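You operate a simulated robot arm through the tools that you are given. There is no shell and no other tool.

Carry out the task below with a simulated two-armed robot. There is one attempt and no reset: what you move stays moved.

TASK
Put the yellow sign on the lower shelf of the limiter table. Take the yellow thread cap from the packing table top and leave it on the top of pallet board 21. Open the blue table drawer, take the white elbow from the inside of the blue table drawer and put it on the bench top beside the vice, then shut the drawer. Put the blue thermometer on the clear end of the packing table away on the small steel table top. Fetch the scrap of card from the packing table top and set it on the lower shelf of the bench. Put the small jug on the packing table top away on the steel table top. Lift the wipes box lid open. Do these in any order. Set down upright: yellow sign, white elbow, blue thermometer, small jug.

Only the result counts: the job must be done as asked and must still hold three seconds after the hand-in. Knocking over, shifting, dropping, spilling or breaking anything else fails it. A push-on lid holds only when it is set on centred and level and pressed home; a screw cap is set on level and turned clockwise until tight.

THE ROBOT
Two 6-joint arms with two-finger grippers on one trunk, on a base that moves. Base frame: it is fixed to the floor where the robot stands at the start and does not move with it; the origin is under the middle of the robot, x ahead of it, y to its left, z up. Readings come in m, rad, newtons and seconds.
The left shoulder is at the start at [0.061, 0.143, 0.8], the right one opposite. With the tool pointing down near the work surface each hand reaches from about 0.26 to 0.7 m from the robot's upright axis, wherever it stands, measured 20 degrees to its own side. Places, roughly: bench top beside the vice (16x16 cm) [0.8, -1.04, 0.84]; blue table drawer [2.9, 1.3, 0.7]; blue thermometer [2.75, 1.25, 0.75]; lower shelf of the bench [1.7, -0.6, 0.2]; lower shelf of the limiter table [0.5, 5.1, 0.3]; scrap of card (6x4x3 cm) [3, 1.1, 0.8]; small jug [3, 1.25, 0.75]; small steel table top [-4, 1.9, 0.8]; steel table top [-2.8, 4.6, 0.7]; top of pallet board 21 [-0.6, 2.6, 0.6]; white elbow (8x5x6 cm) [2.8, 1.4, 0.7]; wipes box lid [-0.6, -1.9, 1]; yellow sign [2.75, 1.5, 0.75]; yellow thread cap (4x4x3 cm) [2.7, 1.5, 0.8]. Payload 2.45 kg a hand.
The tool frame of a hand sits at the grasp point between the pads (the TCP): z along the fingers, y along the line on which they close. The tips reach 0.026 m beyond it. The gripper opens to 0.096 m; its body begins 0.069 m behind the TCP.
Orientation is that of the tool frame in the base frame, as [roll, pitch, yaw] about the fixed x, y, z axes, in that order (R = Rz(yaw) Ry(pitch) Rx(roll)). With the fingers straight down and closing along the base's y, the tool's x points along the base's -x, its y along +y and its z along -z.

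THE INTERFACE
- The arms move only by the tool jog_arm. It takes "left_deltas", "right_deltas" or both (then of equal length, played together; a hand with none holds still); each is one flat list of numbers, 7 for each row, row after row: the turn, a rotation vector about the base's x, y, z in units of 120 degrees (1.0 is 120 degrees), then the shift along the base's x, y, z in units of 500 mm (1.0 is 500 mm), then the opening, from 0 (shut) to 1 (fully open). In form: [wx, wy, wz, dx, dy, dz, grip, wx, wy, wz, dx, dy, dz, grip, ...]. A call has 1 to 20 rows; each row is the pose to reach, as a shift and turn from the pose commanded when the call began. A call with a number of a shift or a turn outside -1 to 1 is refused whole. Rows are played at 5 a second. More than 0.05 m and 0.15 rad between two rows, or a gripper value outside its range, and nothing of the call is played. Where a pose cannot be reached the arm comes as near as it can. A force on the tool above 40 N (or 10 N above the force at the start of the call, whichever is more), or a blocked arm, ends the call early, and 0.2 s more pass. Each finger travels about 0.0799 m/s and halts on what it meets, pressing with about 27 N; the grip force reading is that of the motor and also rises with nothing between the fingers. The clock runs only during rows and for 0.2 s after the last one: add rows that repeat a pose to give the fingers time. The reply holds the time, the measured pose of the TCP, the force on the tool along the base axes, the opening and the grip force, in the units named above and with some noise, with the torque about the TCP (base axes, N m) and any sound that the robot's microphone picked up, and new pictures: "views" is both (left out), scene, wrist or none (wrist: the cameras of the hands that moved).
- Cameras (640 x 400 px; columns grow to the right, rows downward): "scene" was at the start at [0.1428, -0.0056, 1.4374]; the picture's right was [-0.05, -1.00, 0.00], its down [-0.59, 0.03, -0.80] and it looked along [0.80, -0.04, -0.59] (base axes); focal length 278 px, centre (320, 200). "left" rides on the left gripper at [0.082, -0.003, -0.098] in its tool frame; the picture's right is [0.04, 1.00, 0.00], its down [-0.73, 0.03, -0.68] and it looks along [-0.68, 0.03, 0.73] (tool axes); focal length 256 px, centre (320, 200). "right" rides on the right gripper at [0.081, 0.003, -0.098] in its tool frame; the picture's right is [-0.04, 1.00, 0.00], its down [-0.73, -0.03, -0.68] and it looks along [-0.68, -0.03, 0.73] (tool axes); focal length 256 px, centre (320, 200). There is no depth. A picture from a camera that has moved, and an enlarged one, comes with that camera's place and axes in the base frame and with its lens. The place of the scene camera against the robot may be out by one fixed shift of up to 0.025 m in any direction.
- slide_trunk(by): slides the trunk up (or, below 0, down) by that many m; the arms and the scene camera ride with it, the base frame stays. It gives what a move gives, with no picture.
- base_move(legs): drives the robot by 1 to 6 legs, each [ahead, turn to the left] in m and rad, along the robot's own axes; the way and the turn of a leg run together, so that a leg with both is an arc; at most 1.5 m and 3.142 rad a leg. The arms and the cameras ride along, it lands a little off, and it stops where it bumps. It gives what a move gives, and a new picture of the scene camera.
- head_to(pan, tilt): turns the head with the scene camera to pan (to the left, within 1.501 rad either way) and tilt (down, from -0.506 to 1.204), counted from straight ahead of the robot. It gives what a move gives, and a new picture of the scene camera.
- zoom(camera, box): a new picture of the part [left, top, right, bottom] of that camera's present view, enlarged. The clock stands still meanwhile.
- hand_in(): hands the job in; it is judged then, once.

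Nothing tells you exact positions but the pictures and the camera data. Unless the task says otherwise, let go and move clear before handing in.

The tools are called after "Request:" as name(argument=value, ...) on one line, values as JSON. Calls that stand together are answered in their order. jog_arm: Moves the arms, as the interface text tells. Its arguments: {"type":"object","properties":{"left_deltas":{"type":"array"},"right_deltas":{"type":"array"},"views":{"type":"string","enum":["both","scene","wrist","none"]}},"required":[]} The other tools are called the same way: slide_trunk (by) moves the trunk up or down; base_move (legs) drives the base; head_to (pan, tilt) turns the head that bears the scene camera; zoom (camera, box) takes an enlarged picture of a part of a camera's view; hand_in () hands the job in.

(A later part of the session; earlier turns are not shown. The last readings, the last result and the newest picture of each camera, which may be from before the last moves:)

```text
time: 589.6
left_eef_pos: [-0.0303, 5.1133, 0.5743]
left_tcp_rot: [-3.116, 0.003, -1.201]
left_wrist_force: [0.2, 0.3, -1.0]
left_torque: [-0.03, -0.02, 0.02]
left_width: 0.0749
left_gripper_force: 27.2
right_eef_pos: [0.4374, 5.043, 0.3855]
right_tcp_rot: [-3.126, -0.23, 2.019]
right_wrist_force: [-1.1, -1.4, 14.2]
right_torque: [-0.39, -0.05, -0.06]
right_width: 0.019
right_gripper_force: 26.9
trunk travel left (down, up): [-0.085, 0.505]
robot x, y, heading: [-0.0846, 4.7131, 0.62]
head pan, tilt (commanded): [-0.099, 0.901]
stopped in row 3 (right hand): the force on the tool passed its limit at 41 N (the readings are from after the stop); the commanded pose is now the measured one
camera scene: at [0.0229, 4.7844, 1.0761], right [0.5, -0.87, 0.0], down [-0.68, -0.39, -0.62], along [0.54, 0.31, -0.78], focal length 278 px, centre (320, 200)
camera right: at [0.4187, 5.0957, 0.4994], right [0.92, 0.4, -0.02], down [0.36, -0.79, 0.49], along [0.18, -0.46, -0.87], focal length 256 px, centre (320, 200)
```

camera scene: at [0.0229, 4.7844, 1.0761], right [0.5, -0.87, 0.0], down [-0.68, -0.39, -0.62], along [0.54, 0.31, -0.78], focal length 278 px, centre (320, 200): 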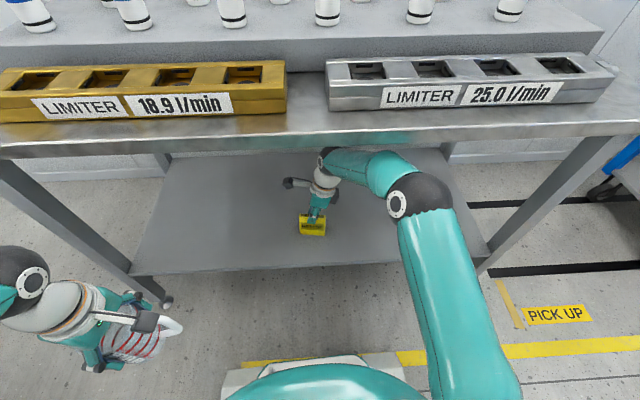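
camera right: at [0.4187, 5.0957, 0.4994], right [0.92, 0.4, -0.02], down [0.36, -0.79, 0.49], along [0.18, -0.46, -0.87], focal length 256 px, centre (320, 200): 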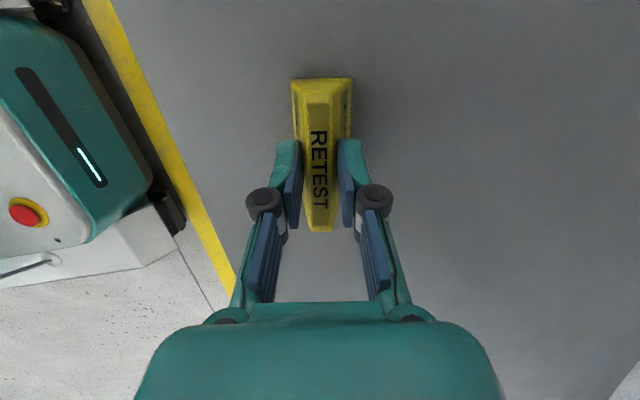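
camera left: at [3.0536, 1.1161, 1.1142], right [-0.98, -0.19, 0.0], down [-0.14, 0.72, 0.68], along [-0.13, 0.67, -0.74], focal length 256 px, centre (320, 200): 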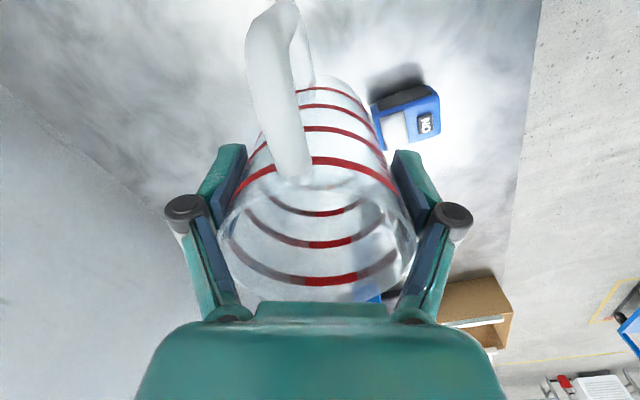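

Sign is on the shelf. Relieving and opening the gripper.

Request:
jog_arm(right_deltas=[0, 0, 0, 0, 0, 0.004, 0, 0, 0, 0, 0, 0, 0.004, 0.3, 0, 0, 0, 0, 0, 0.004, 0.5, 0, 0, 0, 0, 0, 0.004, 0.7, 0, 0, 0, 0, 0, 0.004, 0.8], views="both")

Request:
zoom(camera="scene", box=[230, 150, 390, 250])

```text
time: 590.8
left_eef_pos: [-0.0303, 5.1127, 0.5748]
left_tcp_rot: [-3.116, 0.003, -1.201]
left_wrist_force: [0.7, 1.1, -0.8]
left_torque: [-0.01, -0.03, -0.01]
left_width: 0.0748
left_gripper_force: 27.2
right_eef_pos: [0.4378, 5.0426, 0.3839]
right_tcp_rot: [-3.121, -0.229, 2.019]
right_wrist_force: [0.7, -0.3, 0.2]
right_torque: [0.01, -0.02, -0.02]
right_width: 0.077
right_gripper_force: 0.1
trunk travel left (down, up): [-0.085, 0.505]
robot x, y, heading: [-0.0852, 4.7133, 0.618]
head pan, tilt (commanded): [-0.099, 0.901]
camera scene: at [0.0241, 4.7851, 1.0758], right [0.5, -0.87, 0.0], down [-0.68, -0.39, -0.62], along [0.54, 0.31, -0.78], focal length 278 px, centre (320, 200)
camera right: at [0.4187, 5.0956, 0.4981], right [0.92, 0.4, -0.03], down [0.36, -0.79, 0.5], along [0.18, -0.46, -0.87], focal length 256 px, centre (320, 200)
```

scene: 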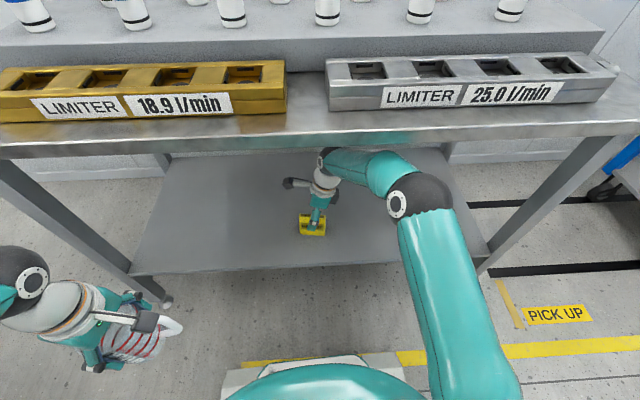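
right: 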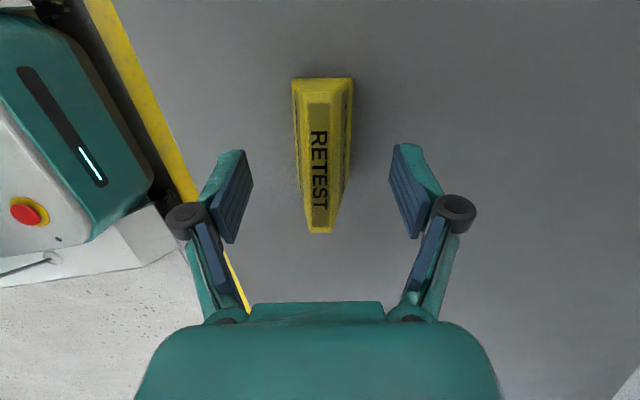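

```text
4.00 times, centred on (310, 200) of scene
camera zoom: at [0.0241, 4.7851, 1.0758], right [0.5, -0.87, 0.0], down [-0.68, -0.39, -0.62], along [0.54, 0.31, -0.78], focal length 1113 px, centre (360, 200)
```

zoom: 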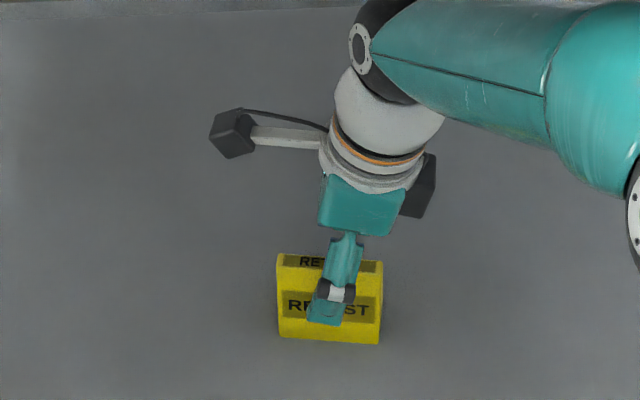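

Sign stands upright. Carefully raising the hand off it.

Request:
jog_arm(right_deltas=[0, 0, 0, 0, 0, 0.03, 0.8, 0, 0, 0, 0, 0, 0.06, 0.8, 0, 0, 0, 0, 0, 0.09, 0.8], views="both")

```text
time: 591.6
left_eef_pos: [-0.0284, 5.1144, 0.5729]
left_tcp_rot: [-3.12, 0.003, -1.202]
left_wrist_force: [0.1, 0.2, -1.3]
left_torque: [-0.05, 0.01, -0.04]
left_width: 0.0749
left_gripper_force: 26.8
right_eef_pos: [0.4347, 5.0402, 0.4192]
right_tcp_rot: [-3.105, -0.223, 2.021]
right_wrist_force: [0.7, 0.0, -0.4]
right_torque: [-0.01, -0.05, 0.04]
right_width: 0.0767
right_gripper_force: 0.0
trunk travel left (down, up): [-0.085, 0.505]
robot x, y, heading: [-0.0845, 4.7104, 0.618]
head pan, tilt (commanded): [-0.099, 0.901]
camera scene: at [0.0262, 4.7857, 1.0734], right [0.5, -0.87, 0.0], down [-0.68, -0.39, -0.62], along [0.54, 0.31, -0.79], focal length 278 px, centre (320, 200)
camera right: at [0.4169, 5.0952, 0.5319], right [0.91, 0.4, -0.04], down [0.37, -0.78, 0.5], along [0.17, -0.47, -0.86], focal length 256 px, centre (320, 200)
```

scene: 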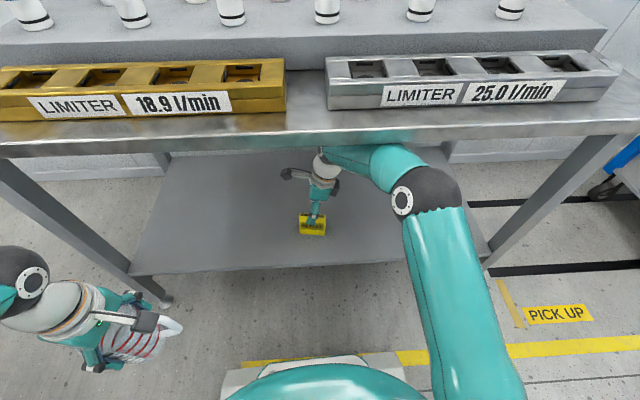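
right: 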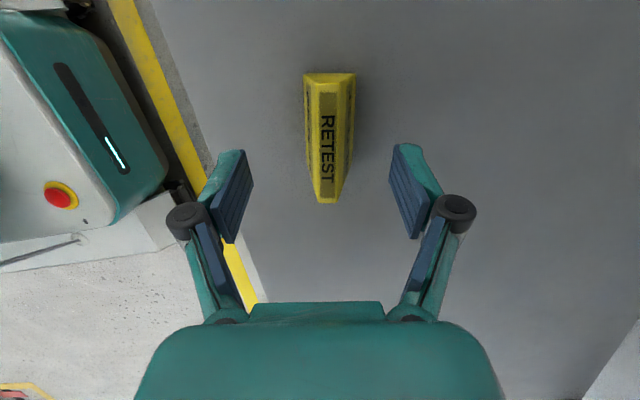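

The hand is nearly clear, but the forearm is close under the table edge, so I'll slide sideways along the sign's length instead of raising further.

Request:
jog_arm(right_deltas=[0, 0, 0, 0.017, -0.036, 0.004, 0.8, 0, 0, 0, 0.035, -0.072, 0.004, 0.8, 0, 0, 0, 0.052, -0.108, 0.004, 0.8, 0, 0, 0, 0.07, -0.144, 0.004, 0.8], views="both")

```text
time: 592.8
left_eef_pos: [-0.029, 5.1137, 0.5784]
left_tcp_rot: [-3.117, 0.003, -1.201]
left_wrist_force: [-0.4, 0.6, -0.9]
left_torque: [-0.04, -0.02, 0.01]
left_width: 0.0751
left_gripper_force: 26.7
right_eef_pos: [0.4473, 4.9725, 0.4002]
right_tcp_rot: [-3.046, -0.21, 2.04]
right_wrist_force: [0.5, 0.1, 0.8]
right_torque: [0.01, -0.02, -0.01]
right_width: 0.0766
right_gripper_force: 0.1
trunk travel left (down, up): [-0.085, 0.505]
robot x, y, heading: [-0.0866, 4.711, 0.613]
head pan, tilt (commanded): [-0.099, 0.901]
stopped in row 4 (right hand): the arm was blocked; the commanded pose is now the measured one
camera scene: at [0.0249, 4.7864, 1.0783], right [0.5, -0.87, 0.0], down [-0.68, -0.39, -0.62], along [0.54, 0.31, -0.78], focal length 278 px, centre (320, 200)
camera right: at [0.4332, 5.0304, 0.51], right [0.9, 0.43, -0.1], down [0.42, -0.75, 0.51], along [0.15, -0.5, -0.85], focal length 256 px, centre (320, 200)
```

scene: 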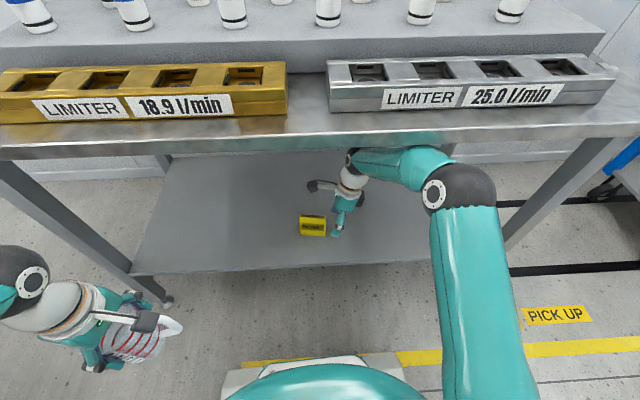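
right: 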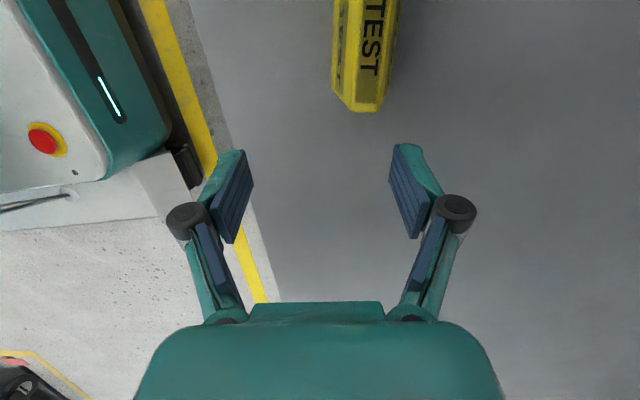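

The hand is clear of the sign. Retracting toward me, slightly lower to keep the forearm off the table edge.

Request:
jog_arm(right_deltas=[0, 0, 0, -0.05, -0.035, -0.02, 0.8, 0, 0, 0, -0.11, -0.078, -0.03, 0.8, 0, 0, 0, -0.17, -0.121, -0.03, 0.8, 0, 0, 0, -0.23, -0.164, -0.02, 0.8, 0, 0, 0, -0.29, -0.206, 0, 0.8, 0, 0, 0, -0.35, -0.249, 0.02, 0.8, 0, 0, 0, -0.41, -0.292, 0.04, 0.8, 0, 0, 0, -0.46, -0.328, 0.06, 0.8], views="both")

```text
time: 594.6
left_eef_pos: [-0.0296, 5.1144, 0.5768]
left_tcp_rot: [-3.115, 0.003, -1.2]
left_wrist_force: [-1.1, 0.4, -0.2]
left_torque: [0.02, 0.0, 0.01]
left_width: 0.0752
left_gripper_force: 27.2
right_eef_pos: [0.2222, 4.8077, 0.4333]
right_tcp_rot: [-3.063, -0.214, 2.037]
right_wrist_force: [1.1, 0.3, 0.9]
right_torque: [0.0, 0.01, -0.03]
right_width: 0.0768
right_gripper_force: 0.0
trunk travel left (down, up): [-0.085, 0.505]
robot x, y, heading: [-0.0873, 4.7144, 0.621]
head pan, tilt (commanded): [-0.099, 0.901]
camera scene: at [0.0239, 4.7852, 1.0758], right [0.5, -0.87, 0.0], down [-0.68, -0.39, -0.62], along [0.54, 0.31, -0.78], focal length 278 px, centre (320, 200)
camera right: at [0.2063, 4.8653, 0.544], right [0.9, 0.43, -0.09], down [0.41, -0.76, 0.51], along [0.15, -0.49, -0.86], focal length 256 px, centre (320, 200)
```

scene: 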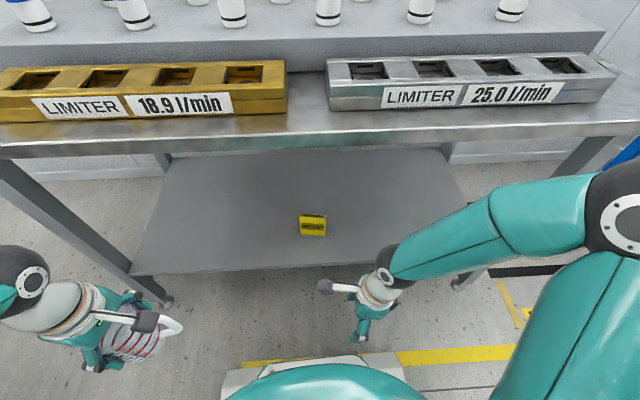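
right: 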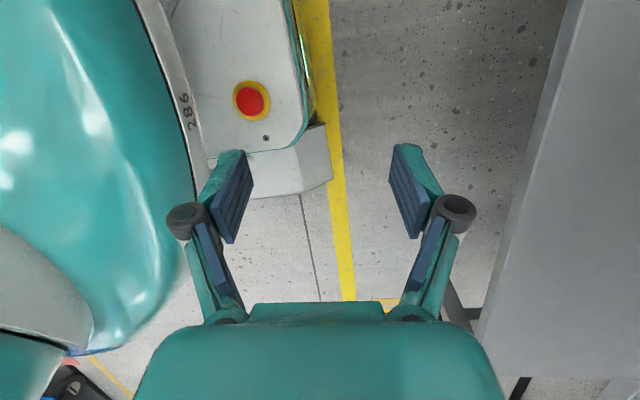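

The sign stands upright on the lower shelf. Raising the trunk back up.

Request:
slide_trunk(by=0.4)

Request:
base_move(legs=[[-0.4, 0.0]])

```text
time: 598.5
left_eef_pos: [-0.0299, 5.1138, 0.9763]
left_tcp_rot: [-3.117, 0.004, -1.201]
left_wrist_force: [0.0, 0.5, -0.4]
left_torque: [-0.04, 0.02, 0.01]
left_width: 0.0749
left_gripper_force: 26.8
right_eef_pos: [0.2222, 4.8082, 0.8315]
right_tcp_rot: [-3.059, -0.213, 2.037]
right_wrist_force: [0.1, 0.7, -0.4]
right_torque: [0.0, -0.02, 0.01]
right_width: 0.0767
right_gripper_force: 0.0
trunk travel left (down, up): [-0.485, 0.105]
robot x, y, heading: [-0.0836, 4.7105, 0.62]
head pan, tilt (commanded): [-0.099, 0.901]
```

```text
time: 601.0
left_eef_pos: [-0.3562, 4.882, 0.9767]
left_tcp_rot: [-3.116, 0.004, -1.202]
left_wrist_force: [0.4, 0.0, -1.3]
left_torque: [0.0, 0.0, 0.02]
left_width: 0.0746
left_gripper_force: 27.1
right_eef_pos: [-0.1035, 4.5749, 0.832]
right_tcp_rot: [-3.063, -0.212, 2.037]
right_wrist_force: [0.0, 0.0, -0.7]
right_torque: [0.0, -0.04, 0.0]
right_width: 0.0768
right_gripper_force: 0.0
trunk travel left (down, up): [-0.485, 0.105]
robot x, y, heading: [-0.4117, 4.4803, 0.618]
head pan, tilt (commanded): [-0.099, 0.901]
camera scene: at [-0.3027, 4.5521, 1.476], right [0.5, -0.87, 0.0], down [-0.68, -0.39, -0.62], along [0.54, 0.31, -0.78], focal length 278 px, centre (320, 200)
```

scene: 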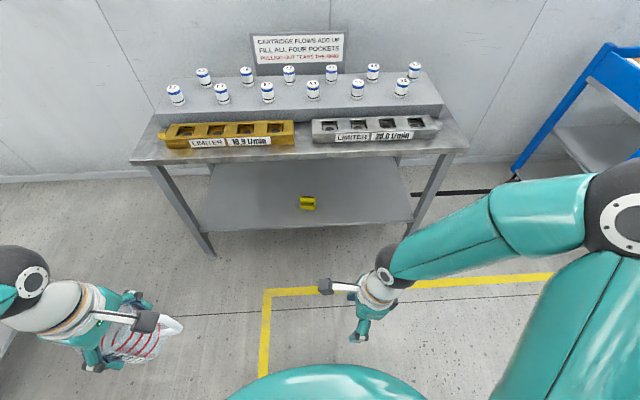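

Sign placed. Now to the steel table with the jug: reversing along the open floor, then turning to face it.

Request:
base_move(legs=[[0.0, -0.163], [-0.9, 0.0], [-0.85, 0.0]])

Request:
base_move(legs=[[0.0, 0.85]])

Request:
base_move(legs=[[0.0, 0.85]])

Request:
head_to(pan=0.0, tilt=0.5)

```text
time: 610.7
left_eef_pos: [-1.8643, 4.1, 0.9761]
left_tcp_rot: [-3.116, 0.003, -1.368]
left_wrist_force: [0.0, 0.4, -0.4]
left_torque: [-0.04, 0.0, -0.01]
left_width: 0.0747
left_gripper_force: 26.8
right_eef_pos: [-1.6656, 3.756, 0.8318]
right_tcp_rot: [-3.064, -0.212, 1.868]
right_wrist_force: [-0.9, 0.6, -0.6]
right_torque: [0.0, -0.03, 0.0]
right_width: 0.077
right_gripper_force: 0.1
trunk travel left (down, up): [-0.485, 0.105]
robot x, y, heading: [-1.9838, 3.7138, 0.453]
head pan, tilt (commanded): [-0.099, 0.901]
camera scene: at [-1.8659, 3.765, 1.4759], right [0.35, -0.94, 0.0], down [-0.74, -0.27, -0.62], along [0.58, 0.21, -0.78], focal length 278 px, centre (320, 200)
```

scene: 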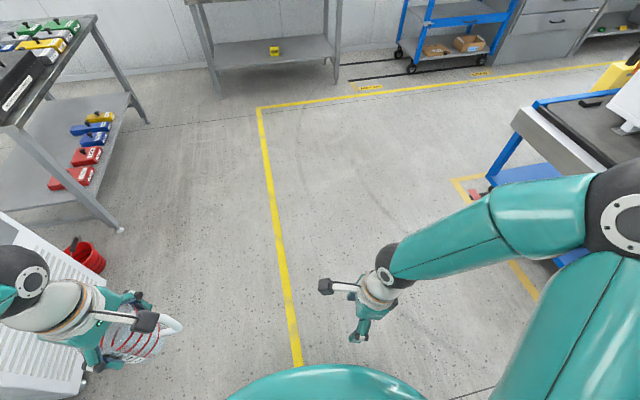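

```text
time: 613.6
left_eef_pos: [-2.1944, 4.0596, 0.9765]
left_tcp_rot: [-3.118, 0.004, -0.517]
left_wrist_force: [-0.6, 0.1, -1.4]
left_torque: [-0.02, -0.02, 0.01]
left_width: 0.0746
left_gripper_force: 26.3
right_eef_pos: [-1.8072, 3.9805, 0.8319]
right_tcp_rot: [-3.062, -0.214, 2.718]
right_wrist_force: [-0.2, -0.6, 0.0]
right_torque: [-0.02, 0.0, 0.0]
right_width: 0.0766
right_gripper_force: 0.1
trunk travel left (down, up): [-0.485, 0.105]
robot x, y, heading: [-1.9597, 3.7053, 1.304]
head pan, tilt (commanded): [-0.099, 0.901]
camera scene: at [-1.9242, 3.8349, 1.4758], right [0.93, -0.36, 0.0], down [-0.28, -0.73, -0.62], along [0.22, 0.58, -0.78], focal length 278 px, centre (320, 200)
```

scene: 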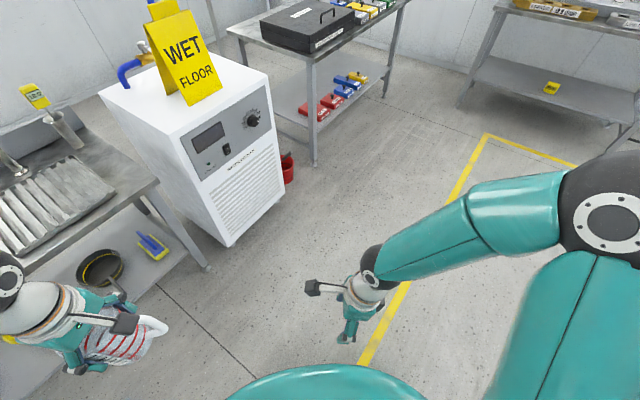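

```text
time: 616.5
left_eef_pos: [-2.3812, 3.7625, 0.9766]
left_tcp_rot: [-3.117, 0.002, 0.333]
left_wrist_force: [0.4, 1.1, -1.1]
left_torque: [0.0, 0.02, 0.0]
left_width: 0.0742
left_gripper_force: 26.7
right_eef_pos: [-2.0663, 4.0041, 0.8342]
right_tcp_rot: [-3.063, -0.214, -2.709]
right_wrist_force: [0.0, 0.1, 0.1]
right_torque: [0.02, -0.03, 0.02]
right_width: 0.0766
right_gripper_force: 0.1
trunk travel left (down, up): [-0.485, 0.105]
robot x, y, heading: [-1.9404, 3.7209, 2.151]
head pan, tilt (commanded): [-0.099, 0.901]
camera scene: at [-2.0143, 3.8378, 1.4758], right [0.89, 0.46, 0.0], down [0.36, -0.7, -0.62], along [-0.29, 0.55, -0.78], focal length 278 px, centre (320, 200)
```

scene: 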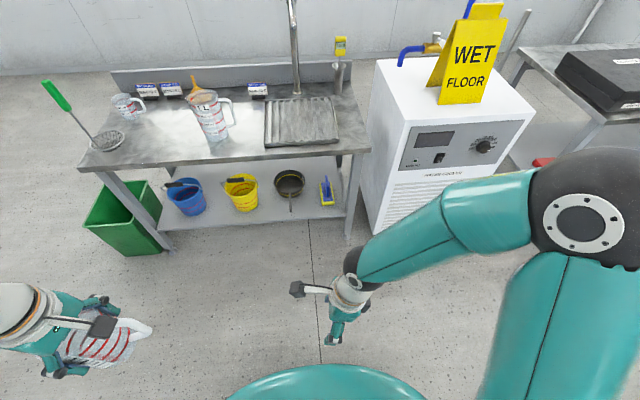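

```text
time: 617.3
left_eef_pos: [-2.3806, 3.7638, 0.9771]
left_tcp_rot: [-3.117, 0.004, 0.334]
left_wrist_force: [-0.4, -1.3, -1.5]
left_torque: [0.02, 0.0, 0.04]
left_width: 0.0744
left_gripper_force: 26.8
right_eef_pos: [-2.066, 4.005, 0.8332]
right_tcp_rot: [-3.065, -0.214, -2.712]
right_wrist_force: [-0.2, -0.1, -0.1]
right_torque: [0.02, -0.01, -0.01]
right_width: 0.0769
right_gripper_force: 0.1
trunk travel left (down, up): [-0.485, 0.105]
robot x, y, heading: [-1.9411, 3.7188, 2.145]
head pan, tilt (commanded): [0.0, 0.499]
camera scene: at [-2.0294, 3.8466, 1.5096], right [0.84, 0.55, 0.0], down [0.26, -0.4, -0.88], along [-0.48, 0.74, -0.48], focal length 278 px, centre (320, 200)
```

scene: 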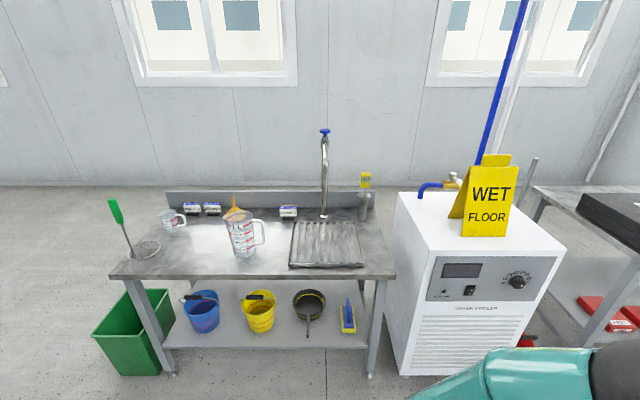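

The steel table has a clear area between the strainer and the big jug. Moving in.

Request:
base_move(legs=[[0.0, 0.62], [0.7, 0.0]])

Request:
base_move(legs=[[0.0, -0.61]])

Request:
head_to(pan=0.2, tilt=0.75)

```text
time: 623.2
left_eef_pos: [-2.9819, 3.7436, 0.9778]
left_tcp_rot: [-3.118, 0.002, 0.971]
left_wrist_force: [0.1, 0.3, -0.9]
left_torque: [0.02, -0.02, -0.01]
left_width: 0.0742
left_gripper_force: 26.6
right_eef_pos: [-2.8722, 4.1248, 0.8341]
right_tcp_rot: [-3.062, -0.212, -2.074]
right_wrist_force: [0.3, 0.0, -0.5]
right_torque: [0.04, 0.02, 0.03]
right_width: 0.0767
right_gripper_force: 0.0
trunk travel left (down, up): [-0.485, 0.105]
robot x, y, heading: [-2.6031, 3.969, 2.78]
head pan, tilt (commanded): [0.0, 0.499]
camera scene: at [-2.7524, 4.0206, 1.5096], right [0.35, 0.94, 0.0], down [0.45, -0.17, -0.88], along [-0.82, 0.31, -0.48], focal length 278 px, centre (320, 200)
```

scene: 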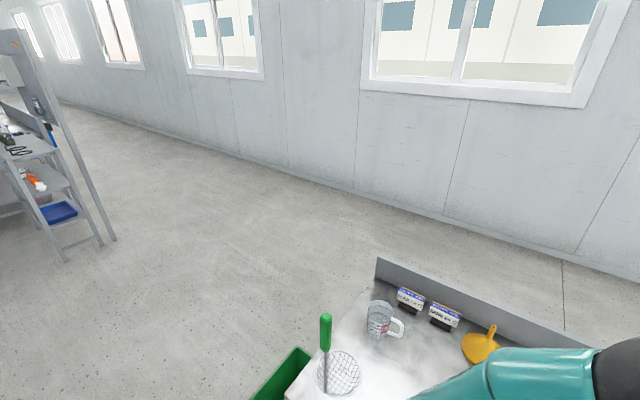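

```text
time: 625.4
left_eef_pos: [-3.0422, 4.0004, 0.9777]
left_tcp_rot: [-3.119, 0.003, 0.364]
left_wrist_force: [-0.6, -0.4, 0.1]
left_torque: [-0.03, -0.03, -0.02]
left_width: 0.0744
left_gripper_force: 26.9
right_eef_pos: [-2.7359, 4.2499, 0.8337]
right_tcp_rot: [-3.061, -0.212, -2.682]
right_wrist_force: [0.1, 0.3, 0.4]
right_torque: [-0.02, -0.02, 0.0]
right_width: 0.0769
right_gripper_force: 0.1
trunk travel left (down, up): [-0.485, 0.105]
robot x, y, heading: [-2.6153, 3.9567, 2.177]
head pan, tilt (commanded): [0.0, 0.499]
camera scene: at [-2.7104, 4.0825, 1.5097], right [0.82, 0.57, 0.0], down [0.27, -0.39, -0.88], along [-0.5, 0.72, -0.48], focal length 278 px, centre (320, 200)
```

scene: 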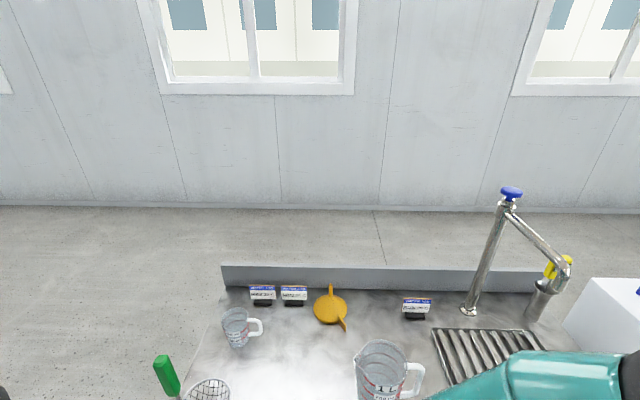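

```text
time: 626.2
left_eef_pos: [-3.0418, 3.9993, 0.9782]
left_tcp_rot: [-3.119, 0.003, 0.365]
left_wrist_force: [-0.2, -0.1, -0.9]
left_torque: [0.03, -0.01, 0.06]
left_width: 0.0745
left_gripper_force: 27.0
right_eef_pos: [-2.7364, 4.2496, 0.8344]
right_tcp_rot: [-3.063, -0.214, -2.681]
right_wrist_force: [0.2, -0.4, -0.1]
right_torque: [0.02, -0.03, 0.01]
right_width: 0.0768
right_gripper_force: 0.1
trunk travel left (down, up): [-0.485, 0.105]
robot x, y, heading: [-2.615, 3.9593, 2.181]
head pan, tilt (commanded): [0.201, 0.75]
camera scene: at [-2.7188, 4.0645, 1.4878], right [0.69, 0.72, 0.0], down [0.49, -0.47, -0.73], along [-0.53, 0.51, -0.68], focal length 278 px, centre (320, 200)
```

scene: 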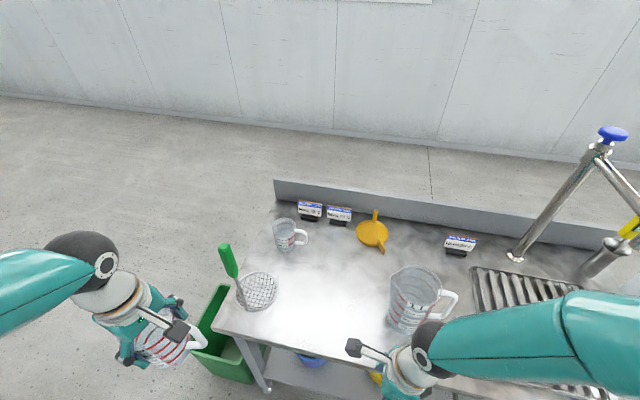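

The strainer's green handle sticks up near my planned path. I'll re-approach from further right with a rotated heading; first raising the right hand and backing off.

Request:
jog_arm(right_deltas=[0, 0, 0, 0.01, -0.015, 0.09, 0.8, 0, 0, 0, 0.02, -0.03, 0.18, 0.8, 0, 0, 0, 0.03, -0.045, 0.27, 0.8, 0, 0, 0, 0.03, -0.045, 0.36, 0.8, 0, 0, 0, 0.03, -0.045, 0.44, 0.8], views="none")

Request:
base_move(legs=[[-0.45, 0.0]])

```text
time: 627.4
left_eef_pos: [-3.0415, 3.9985, 0.9793]
left_tcp_rot: [-3.117, 0.004, 0.366]
left_wrist_force: [0.6, 0.0, -0.8]
left_torque: [0.02, 0.0, 0.0]
left_width: 0.0746
left_gripper_force: 26.8
right_eef_pos: [-2.7183, 4.2267, 1.054]
right_tcp_rot: [-3.062, -0.213, -2.679]
right_wrist_force: [0.1, 0.2, 0.0]
right_torque: [-0.01, -0.02, -0.04]
right_width: 0.0768
right_gripper_force: 0.1
trunk travel left (down, up): [-0.485, 0.105]
robot x, y, heading: [-2.6203, 3.9561, 2.179]
head pan, tilt (commanded): [0.201, 0.75]
```

```text
time: 630.1
left_eef_pos: [-2.786, 3.6287, 0.9797]
left_tcp_rot: [-3.114, 0.003, 0.369]
left_wrist_force: [0.3, 0.0, -0.9]
left_torque: [0.0, 0.01, -0.03]
left_width: 0.0746
left_gripper_force: 27.1
right_eef_pos: [-2.4633, 3.8574, 1.0552]
right_tcp_rot: [-3.063, -0.212, -2.677]
right_wrist_force: [-0.1, 0.3, -0.6]
right_torque: [0.02, -0.01, 0.01]
right_width: 0.0768
right_gripper_force: 0.0
trunk travel left (down, up): [-0.485, 0.105]
robot x, y, heading: [-2.3621, 3.5911, 2.181]
head pan, tilt (commanded): [0.201, 0.75]
camera scene: at [-2.4613, 3.6947, 1.4879], right [0.69, 0.72, 0.0], down [0.49, -0.47, -0.73], along [-0.53, 0.5, -0.68], focal length 278 px, centre (320, 200)
```

scene: 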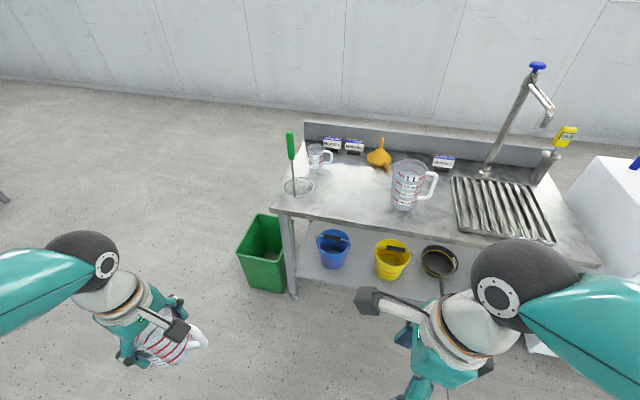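

Clear space confirmed between the strainer and the big jug. Rotating the left hand (and levelling the jug), then taking the new stance.

Request:
jog_arm(left_deltas=[-0.0016, 0.0002, -0.0637, 0, 0, 0.01, 0.5, -0.0031, 0.0004, -0.1273, 0, 0, 0.02, 0.5, -0.0047, 0.0006, -0.191, 0, 0, 0.03, 0.5, -0.0062, 0.0008, -0.2547, 0, 0, 0.04, 0.5, -0.0078, 0.0009, -0.3183, 0, 0, 0.05, 0.5, -0.0093, 0.0011, -0.382, 0, 0, 0.06, 0.5, -0.0109, 0.0013, -0.4457, 0, 0, 0.07, 0.5, -0.0124, 0.0015, -0.5093, 0, 0, 0.08, 0.5, -0.014, 0.0017, -0.573, 0, 0, 0.08, 0.5], views="scene")

```text
time: 632.1
left_eef_pos: [-2.7853, 3.6296, 1.0185]
left_tcp_rot: [3.14, 0.0, -0.837]
left_wrist_force: [-0.4, -0.4, -0.2]
left_torque: [-0.03, -0.01, 0.0]
left_width: 0.0744
left_gripper_force: 27.1
right_eef_pos: [-2.4643, 3.8588, 1.0549]
right_tcp_rot: [-3.063, -0.213, -2.678]
right_wrist_force: [0.9, 0.1, -0.3]
right_torque: [-0.02, 0.0, 0.0]
right_width: 0.0771
right_gripper_force: 0.0
trunk travel left (down, up): [-0.485, 0.105]
robot x, y, heading: [-2.363, 3.5835, 2.179]
head pan, tilt (commanded): [0.201, 0.75]
camera scene: at [-2.4619, 3.6956, 1.4878], right [0.69, 0.72, 0.0], down [0.49, -0.47, -0.73], along [-0.53, 0.5, -0.68], focal length 278 px, centre (320, 200)
```

scene: 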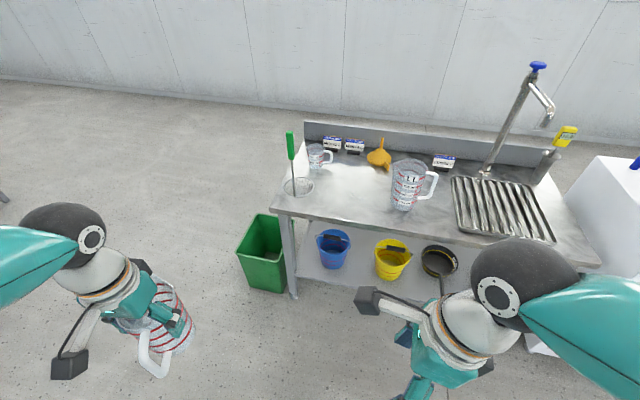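

Request:
base_move(legs=[[0.0, -0.455], [0.5, 0.0]])

Request:
base_move(legs=[[0.0, 0.776]])

Request:
head_to(pan=0.1, tilt=0.75)

```text
time: 636.6
left_eef_pos: [-2.8024, 4.3042, 1.0193]
left_tcp_rot: [3.139, 0.0, -1.285]
left_wrist_force: [-0.8, 0.0, -1.6]
left_torque: [-0.02, -0.03, -0.01]
left_width: 0.0743
left_gripper_force: 27.0
right_eef_pos: [-2.4145, 4.3697, 1.0538]
right_tcp_rot: [-3.063, -0.213, -3.132]
right_wrist_force: [-0.4, 0.1, -0.1]
right_torque: [-0.03, -0.03, 0.0]
right_width: 0.0768
right_gripper_force: 0.0
trunk travel left (down, up): [-0.485, 0.105]
robot x, y, heading: [-2.4388, 4.0806, 1.731]
head pan, tilt (commanded): [0.201, 0.75]
camera scene: at [-2.4805, 4.2207, 1.4877], right [0.94, 0.35, 0.0], down [0.24, -0.64, -0.73], along [-0.26, 0.68, -0.68], focal length 278 px, centre (320, 200)
```

scene: 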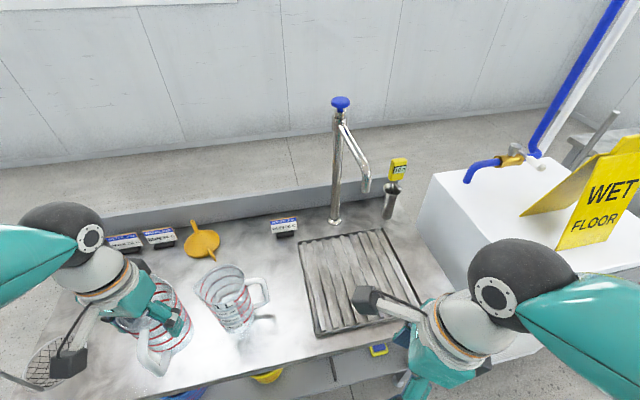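

```text
time: 639.3
left_eef_pos: [-2.849, 3.9826, 1.0192]
left_tcp_rot: [3.138, 0.001, -0.508]
left_wrist_force: [0.4, 0.5, -1.1]
left_torque: [0.02, 0.02, 0.02]
left_width: 0.0744
left_gripper_force: 26.5
right_eef_pos: [-2.6178, 4.3004, 1.055]
right_tcp_rot: [-3.063, -0.215, -2.353]
right_wrist_force: [0.2, -1.0, -0.4]
right_torque: [0.01, 0.03, -0.02]
right_width: 0.0769
right_gripper_force: 0.0
trunk travel left (down, up): [-0.485, 0.105]
robot x, y, heading: [-2.4263, 4.0978, 2.504]
head pan, tilt (commanded): [0.201, 0.75]
camera scene: at [-2.5525, 4.1651, 1.4878], right [0.42, 0.91, 0.0], down [0.62, -0.29, -0.73], along [-0.66, 0.31, -0.68], focal length 278 px, centre (320, 200)
```

scene: 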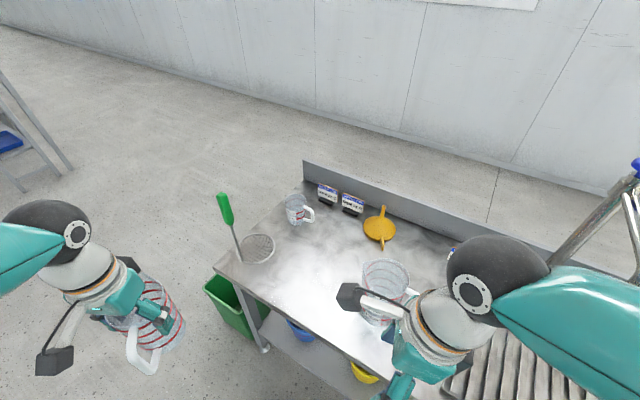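

```text
time: 639.9
left_eef_pos: [-2.8494, 3.982, 1.019]
left_tcp_rot: [3.137, 0.0, -0.508]
left_wrist_force: [0.5, 0.4, -0.2]
left_torque: [-0.02, 0.01, -0.03]
left_width: 0.0745
left_gripper_force: 27.2
right_eef_pos: [-2.618, 4.3012, 1.0551]
right_tcp_rot: [-3.063, -0.212, -2.353]
right_wrist_force: [0.2, -0.5, -0.5]
right_torque: [-0.01, 0.01, 0.02]
right_width: 0.0767
right_gripper_force: 0.1
trunk travel left (down, up): [-0.485, 0.105]
robot x, y, heading: [-2.426, 4.0959, 2.508]
head pan, tilt (commanded): [0.099, 0.75]
camera scene: at [-2.5488, 4.1728, 1.4877], right [0.51, 0.86, 0.0], down [0.59, -0.35, -0.73], along [-0.63, 0.37, -0.68], focal length 278 px, centre (320, 200)
```

scene: 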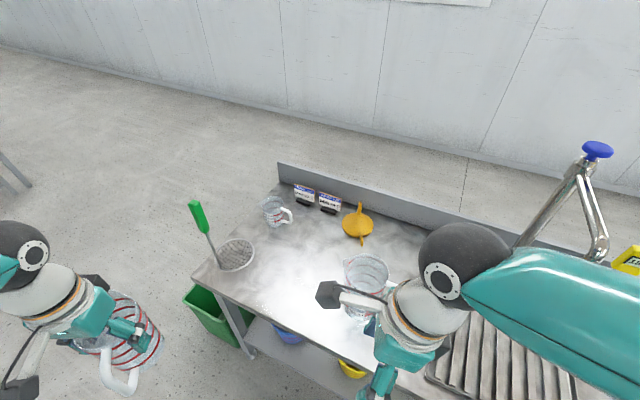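

Moving the jug over the clear spot.

Request:
jog_arm(left_deltas=[0, 0, 0, -0.0257, 0.0829, -0.0133, 0.5, 0, 0, 0, -0.0514, 0.1658, -0.0267, 0.5, 0, 0, 0, -0.0771, 0.2487, -0.04, 0.5, 0, 0, 0, -0.1028, 0.3316, -0.0533, 0.5, 0, 0, 0, -0.1285, 0.4145, -0.0667, 0.5, 0, 0, 0, -0.1542, 0.4974, -0.08, 0.5, 0, 0, 0, -0.1799, 0.5803, -0.0933, 0.5, 0, 0, 0, -0.2056, 0.6632, -0.1067, 0.5, 0, 0, 0, -0.2312, 0.746, -0.12, 0.5], views="both")

```text
time: 641.9
left_eef_pos: [-2.9651, 4.3569, 0.9586]
left_tcp_rot: [3.138, -0.002, -0.511]
left_wrist_force: [-0.1, -0.4, -1.0]
left_torque: [-0.01, 0.0, 0.01]
left_width: 0.0741
left_gripper_force: 26.9
right_eef_pos: [-2.6194, 4.3015, 1.0549]
right_tcp_rot: [-3.061, -0.214, -2.353]
right_wrist_force: [0.7, -0.1, -0.1]
right_torque: [-0.03, -0.01, 0.03]
right_width: 0.0771
right_gripper_force: 0.1
trunk travel left (down, up): [-0.485, 0.105]
robot x, y, heading: [-2.4263, 4.0933, 2.504]
head pan, tilt (commanded): [0.099, 0.75]
camera scene: at [-2.5498, 4.1743, 1.4875], right [0.51, 0.86, 0.0], down [0.59, -0.35, -0.73], along [-0.63, 0.37, -0.68], focal length 278 px, centre (320, 200)
camera left: at [-2.8922, 4.3205, 1.0575], right [-0.45, -0.89, 0.0], down [-0.66, 0.33, 0.68], along [-0.61, 0.3, -0.74], focal length 256 px, centre (320, 200)
```

scene: 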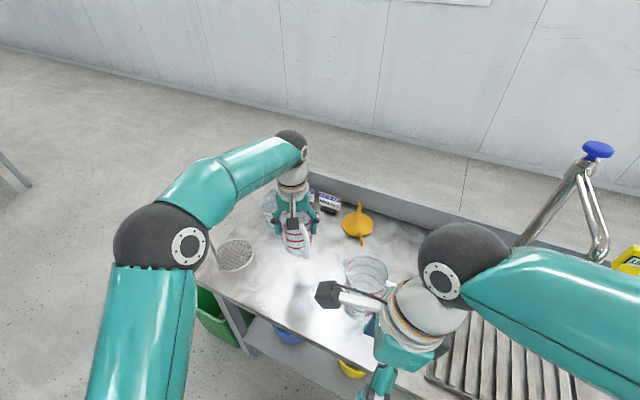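
left: 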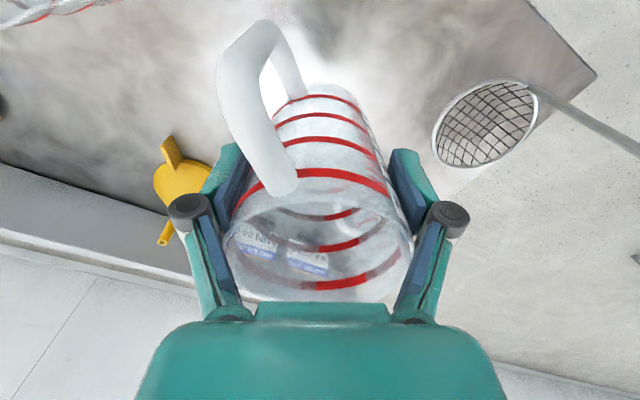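

Clear all round. Lowering the jug in steps.

Request:
jog_arm(left_deltas=[0, 0, 0, 0, 0, -0.06, 0.5, 0, 0, 0, 0, 0, -0.12, 0.5, 0, 0, 0, 0, 0, -0.18, 0.5, 0, 0, 0, 0, 0, -0.21, 0.5, 0, 0, 0, 0, 0, -0.21, 0.5], views="both")

```text
time: 643.1
left_eef_pos: [-2.9658, 4.3537, 0.8549]
left_tcp_rot: [3.137, -0.001, -0.509]
left_wrist_force: [0.4, -0.5, -1.2]
left_torque: [0.0, 0.01, 0.01]
left_width: 0.0745
left_gripper_force: 26.9
right_eef_pos: [-2.6171, 4.3004, 1.0552]
right_tcp_rot: [-3.062, -0.213, -2.353]
right_wrist_force: [0.0, -0.3, -0.5]
right_torque: [-0.01, 0.03, -0.01]
right_width: 0.0768
right_gripper_force: 0.0
trunk travel left (down, up): [-0.485, 0.105]
robot x, y, heading: [-2.4242, 4.0972, 2.507]
head pan, tilt (commanded): [0.099, 0.75]
camera scene: at [-2.5491, 4.173, 1.4877], right [0.51, 0.86, 0.0], down [0.59, -0.35, -0.73], along [-0.63, 0.37, -0.68], focal length 278 px, centre (320, 200)
camera left: at [-2.8924, 4.3182, 0.9529], right [-0.45, -0.89, 0.0], down [-0.65, 0.33, 0.68], along [-0.61, 0.3, -0.73], focal length 256 px, centre (320, 200)
```

scene: 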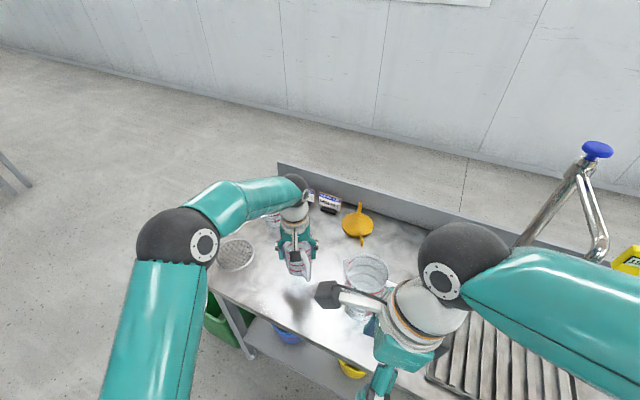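
left: 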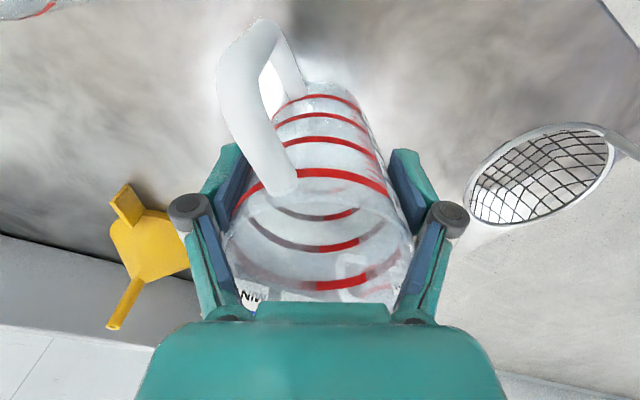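

Request:
jog_arm(left_deltas=[0, 0, 0, 0, 0, -0.02, 0.5, 0, 0, 0, 0, 0, -0.04, 0.5, 0, 0, 0, 0, 0, -0.055, 0.5], views="wrist")

```text
time: 643.9
left_eef_pos: [-2.9655, 4.3555, 0.8328]
left_tcp_rot: [-3.141, 0.01, -0.507]
left_wrist_force: [0.1, -2.5, 30.5]
left_torque: [-0.05, 0.12, -0.07]
left_width: 0.0747
left_gripper_force: 27.2
right_eef_pos: [-2.6155, 4.2995, 1.0562]
right_tcp_rot: [-3.065, -0.213, -2.353]
right_wrist_force: [-0.3, -0.4, 0.4]
right_torque: [-0.01, 0.0, -0.02]
right_width: 0.0765
right_gripper_force: 0.0
trunk travel left (down, up): [-0.485, 0.105]
robot x, y, heading: [-2.4234, 4.0939, 2.502]
head pan, tilt (commanded): [0.099, 0.75]
camera left: at [-2.8914, 4.318, 0.9306], right [-0.45, -0.89, 0.0], down [-0.65, 0.33, 0.69], along [-0.61, 0.31, -0.73], focal length 256 px, centre (320, 200)
```

left: 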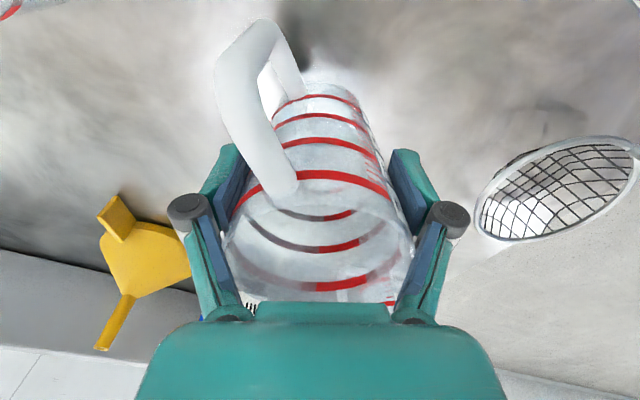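

Jug is on the table. Relieving pressure and opening.

Request:
jog_arm(left_deltas=[0, 0, 0, 0, 0, 0.01, 0.5, 0, 0, 0, 0, 0, 0.01, 0.8, 0, 0, 0, 0, 0, 0.01, 0.9, 0, 0, 0, 0, 0, 0.01, 1, 0, 0, 0, 0, 0, 0.01, 1], views="both")

```text
time: 645.1
left_eef_pos: [-2.9655, 4.3538, 0.8319]
left_tcp_rot: [3.138, -0.002, -0.507]
left_wrist_force: [0.5, 0.0, 0.1]
left_torque: [-0.04, 0.01, -0.01]
left_width: 0.0961
left_gripper_force: 0.0
right_eef_pos: [-2.6188, 4.301, 1.0563]
right_tcp_rot: [-3.061, -0.214, -2.351]
right_wrist_force: [0.3, -0.9, 0.6]
right_torque: [0.01, -0.01, 0.02]
right_width: 0.0767
right_gripper_force: 0.1
trunk travel left (down, up): [-0.485, 0.105]
robot x, y, heading: [-2.4246, 4.0963, 2.506]
head pan, tilt (commanded): [0.099, 0.75]
camera scene: at [-2.549, 4.1729, 1.4877], right [0.51, 0.86, 0.0], down [0.59, -0.35, -0.73], along [-0.63, 0.37, -0.68], focal length 278 px, centre (320, 200)
camera left: at [-2.8918, 4.3184, 0.9303], right [-0.45, -0.89, 0.0], down [-0.65, 0.33, 0.68], along [-0.61, 0.3, -0.73], focal length 256 px, centre (320, 200)
```

scene: 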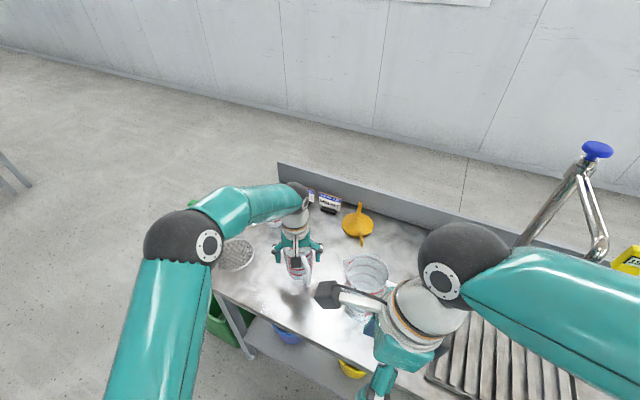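
left: 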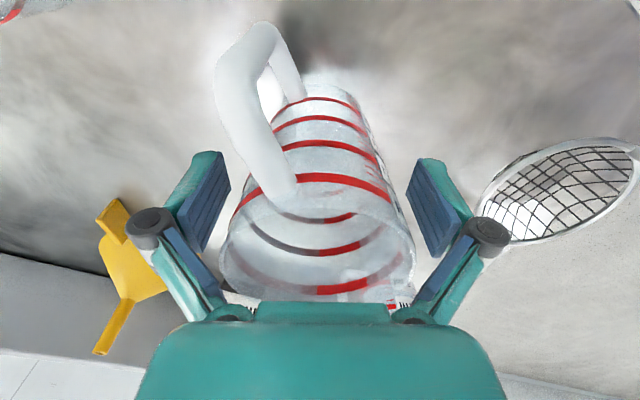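

Jug stands by itself. Raising the left hand straight up.

Request:
jog_arm(left_deltas=[0, 0, 0, 0, 0, 0.05, 1, 0, 0, 0, 0, 0, 0.12, 1, 0, 0, 0, 0, 0, 0.2, 1, 0, 0, 0, 0, 0, 0.28, 1, 0, 0, 0, 0, 0, 0.36, 1], views="both")

```text
time: 646.3
left_eef_pos: [-2.9657, 4.3557, 1.0117]
left_tcp_rot: [3.138, 0.001, -0.511]
left_wrist_force: [0.6, 0.1, -0.1]
left_torque: [0.0, 0.0, 0.0]
left_width: 0.0961
left_gripper_force: 0.1
right_eef_pos: [-2.6173, 4.3013, 1.0557]
right_tcp_rot: [-3.062, -0.213, -2.353]
right_wrist_force: [0.1, 0.3, 0.6]
right_torque: [0.01, 0.0, 0.0]
right_width: 0.0768
right_gripper_force: 0.1
trunk travel left (down, up): [-0.485, 0.105]
robot x, y, heading: [-2.4251, 4.0944, 2.501]
head pan, tilt (commanded): [0.099, 0.75]
camera scene: at [-2.5485, 4.1727, 1.4878], right [0.51, 0.86, 0.0], down [0.59, -0.35, -0.73], along [-0.63, 0.37, -0.68], focal length 278 px, centre (320, 200)
camera left: at [-2.8913, 4.319, 1.1096], right [-0.45, -0.89, 0.0], down [-0.65, 0.33, 0.68], along [-0.61, 0.31, -0.73], focal length 256 px, centre (320, 200)
```

scene: 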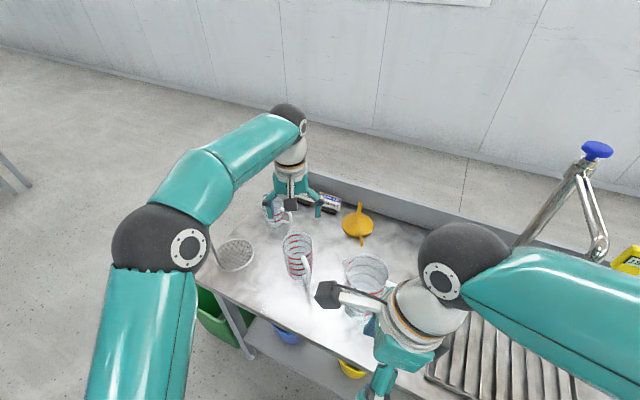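
left: 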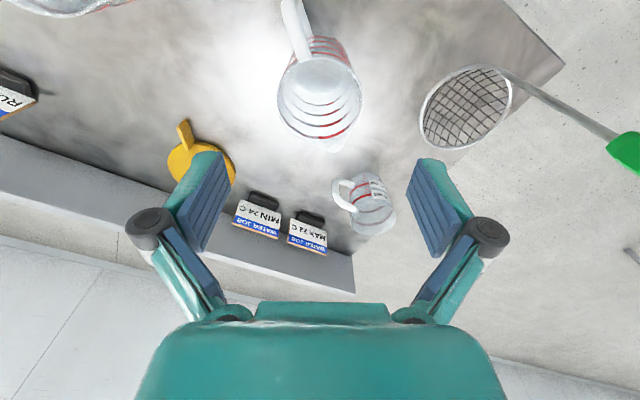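

Jug stands upright. Retracting the left hand and backing the robot clear.

Request:
jog_arm(left_deltas=[0, 0, 0, 0.0257, -0.0829, 0.01, 1, 0, 0, 0, 0.0514, -0.1658, 0.01, 1, 0, 0, 0, 0.0771, -0.2487, 0.01, 1, 0, 0, 0, 0.1028, -0.3316, 0.01, 1, 0, 0, 0, 0.1285, -0.4145, 0.01, 1, 0, 0, 0, 0.1542, -0.4974, 0.01, 1, 0, 0, 0, 0.1799, -0.5803, 0.01, 1, 0, 0, 0, 0.2056, -0.6632, 0.01, 1], views="scene")

```text
time: 648.1
left_eef_pos: [-2.8614, 4.023, 1.0165]
left_tcp_rot: [3.14, 0.001, -0.51]
left_wrist_force: [0.3, 0.8, -0.4]
left_torque: [0.0, 0.02, 0.01]
left_width: 0.0959
left_gripper_force: 0.0
right_eef_pos: [-2.6164, 4.3009, 1.0562]
right_tcp_rot: [-3.062, -0.214, -2.351]
right_wrist_force: [1.0, -0.1, -1.2]
right_torque: [0.01, 0.03, 0.01]
right_width: 0.0767
right_gripper_force: 0.1
trunk travel left (down, up): [-0.485, 0.105]
robot x, y, heading: [-2.4218, 4.1007, 2.509]
head pan, tilt (commanded): [0.099, 0.75]
camera scene: at [-2.5477, 4.1718, 1.4879], right [0.51, 0.86, 0.0], down [0.59, -0.35, -0.73], along [-0.63, 0.37, -0.68], focal length 278 px, centre (320, 200)
```

scene: 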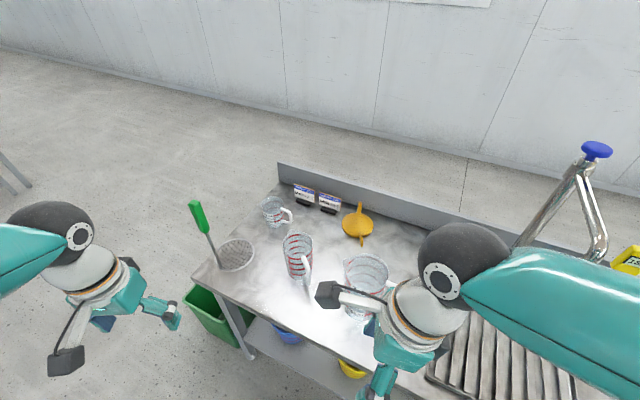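

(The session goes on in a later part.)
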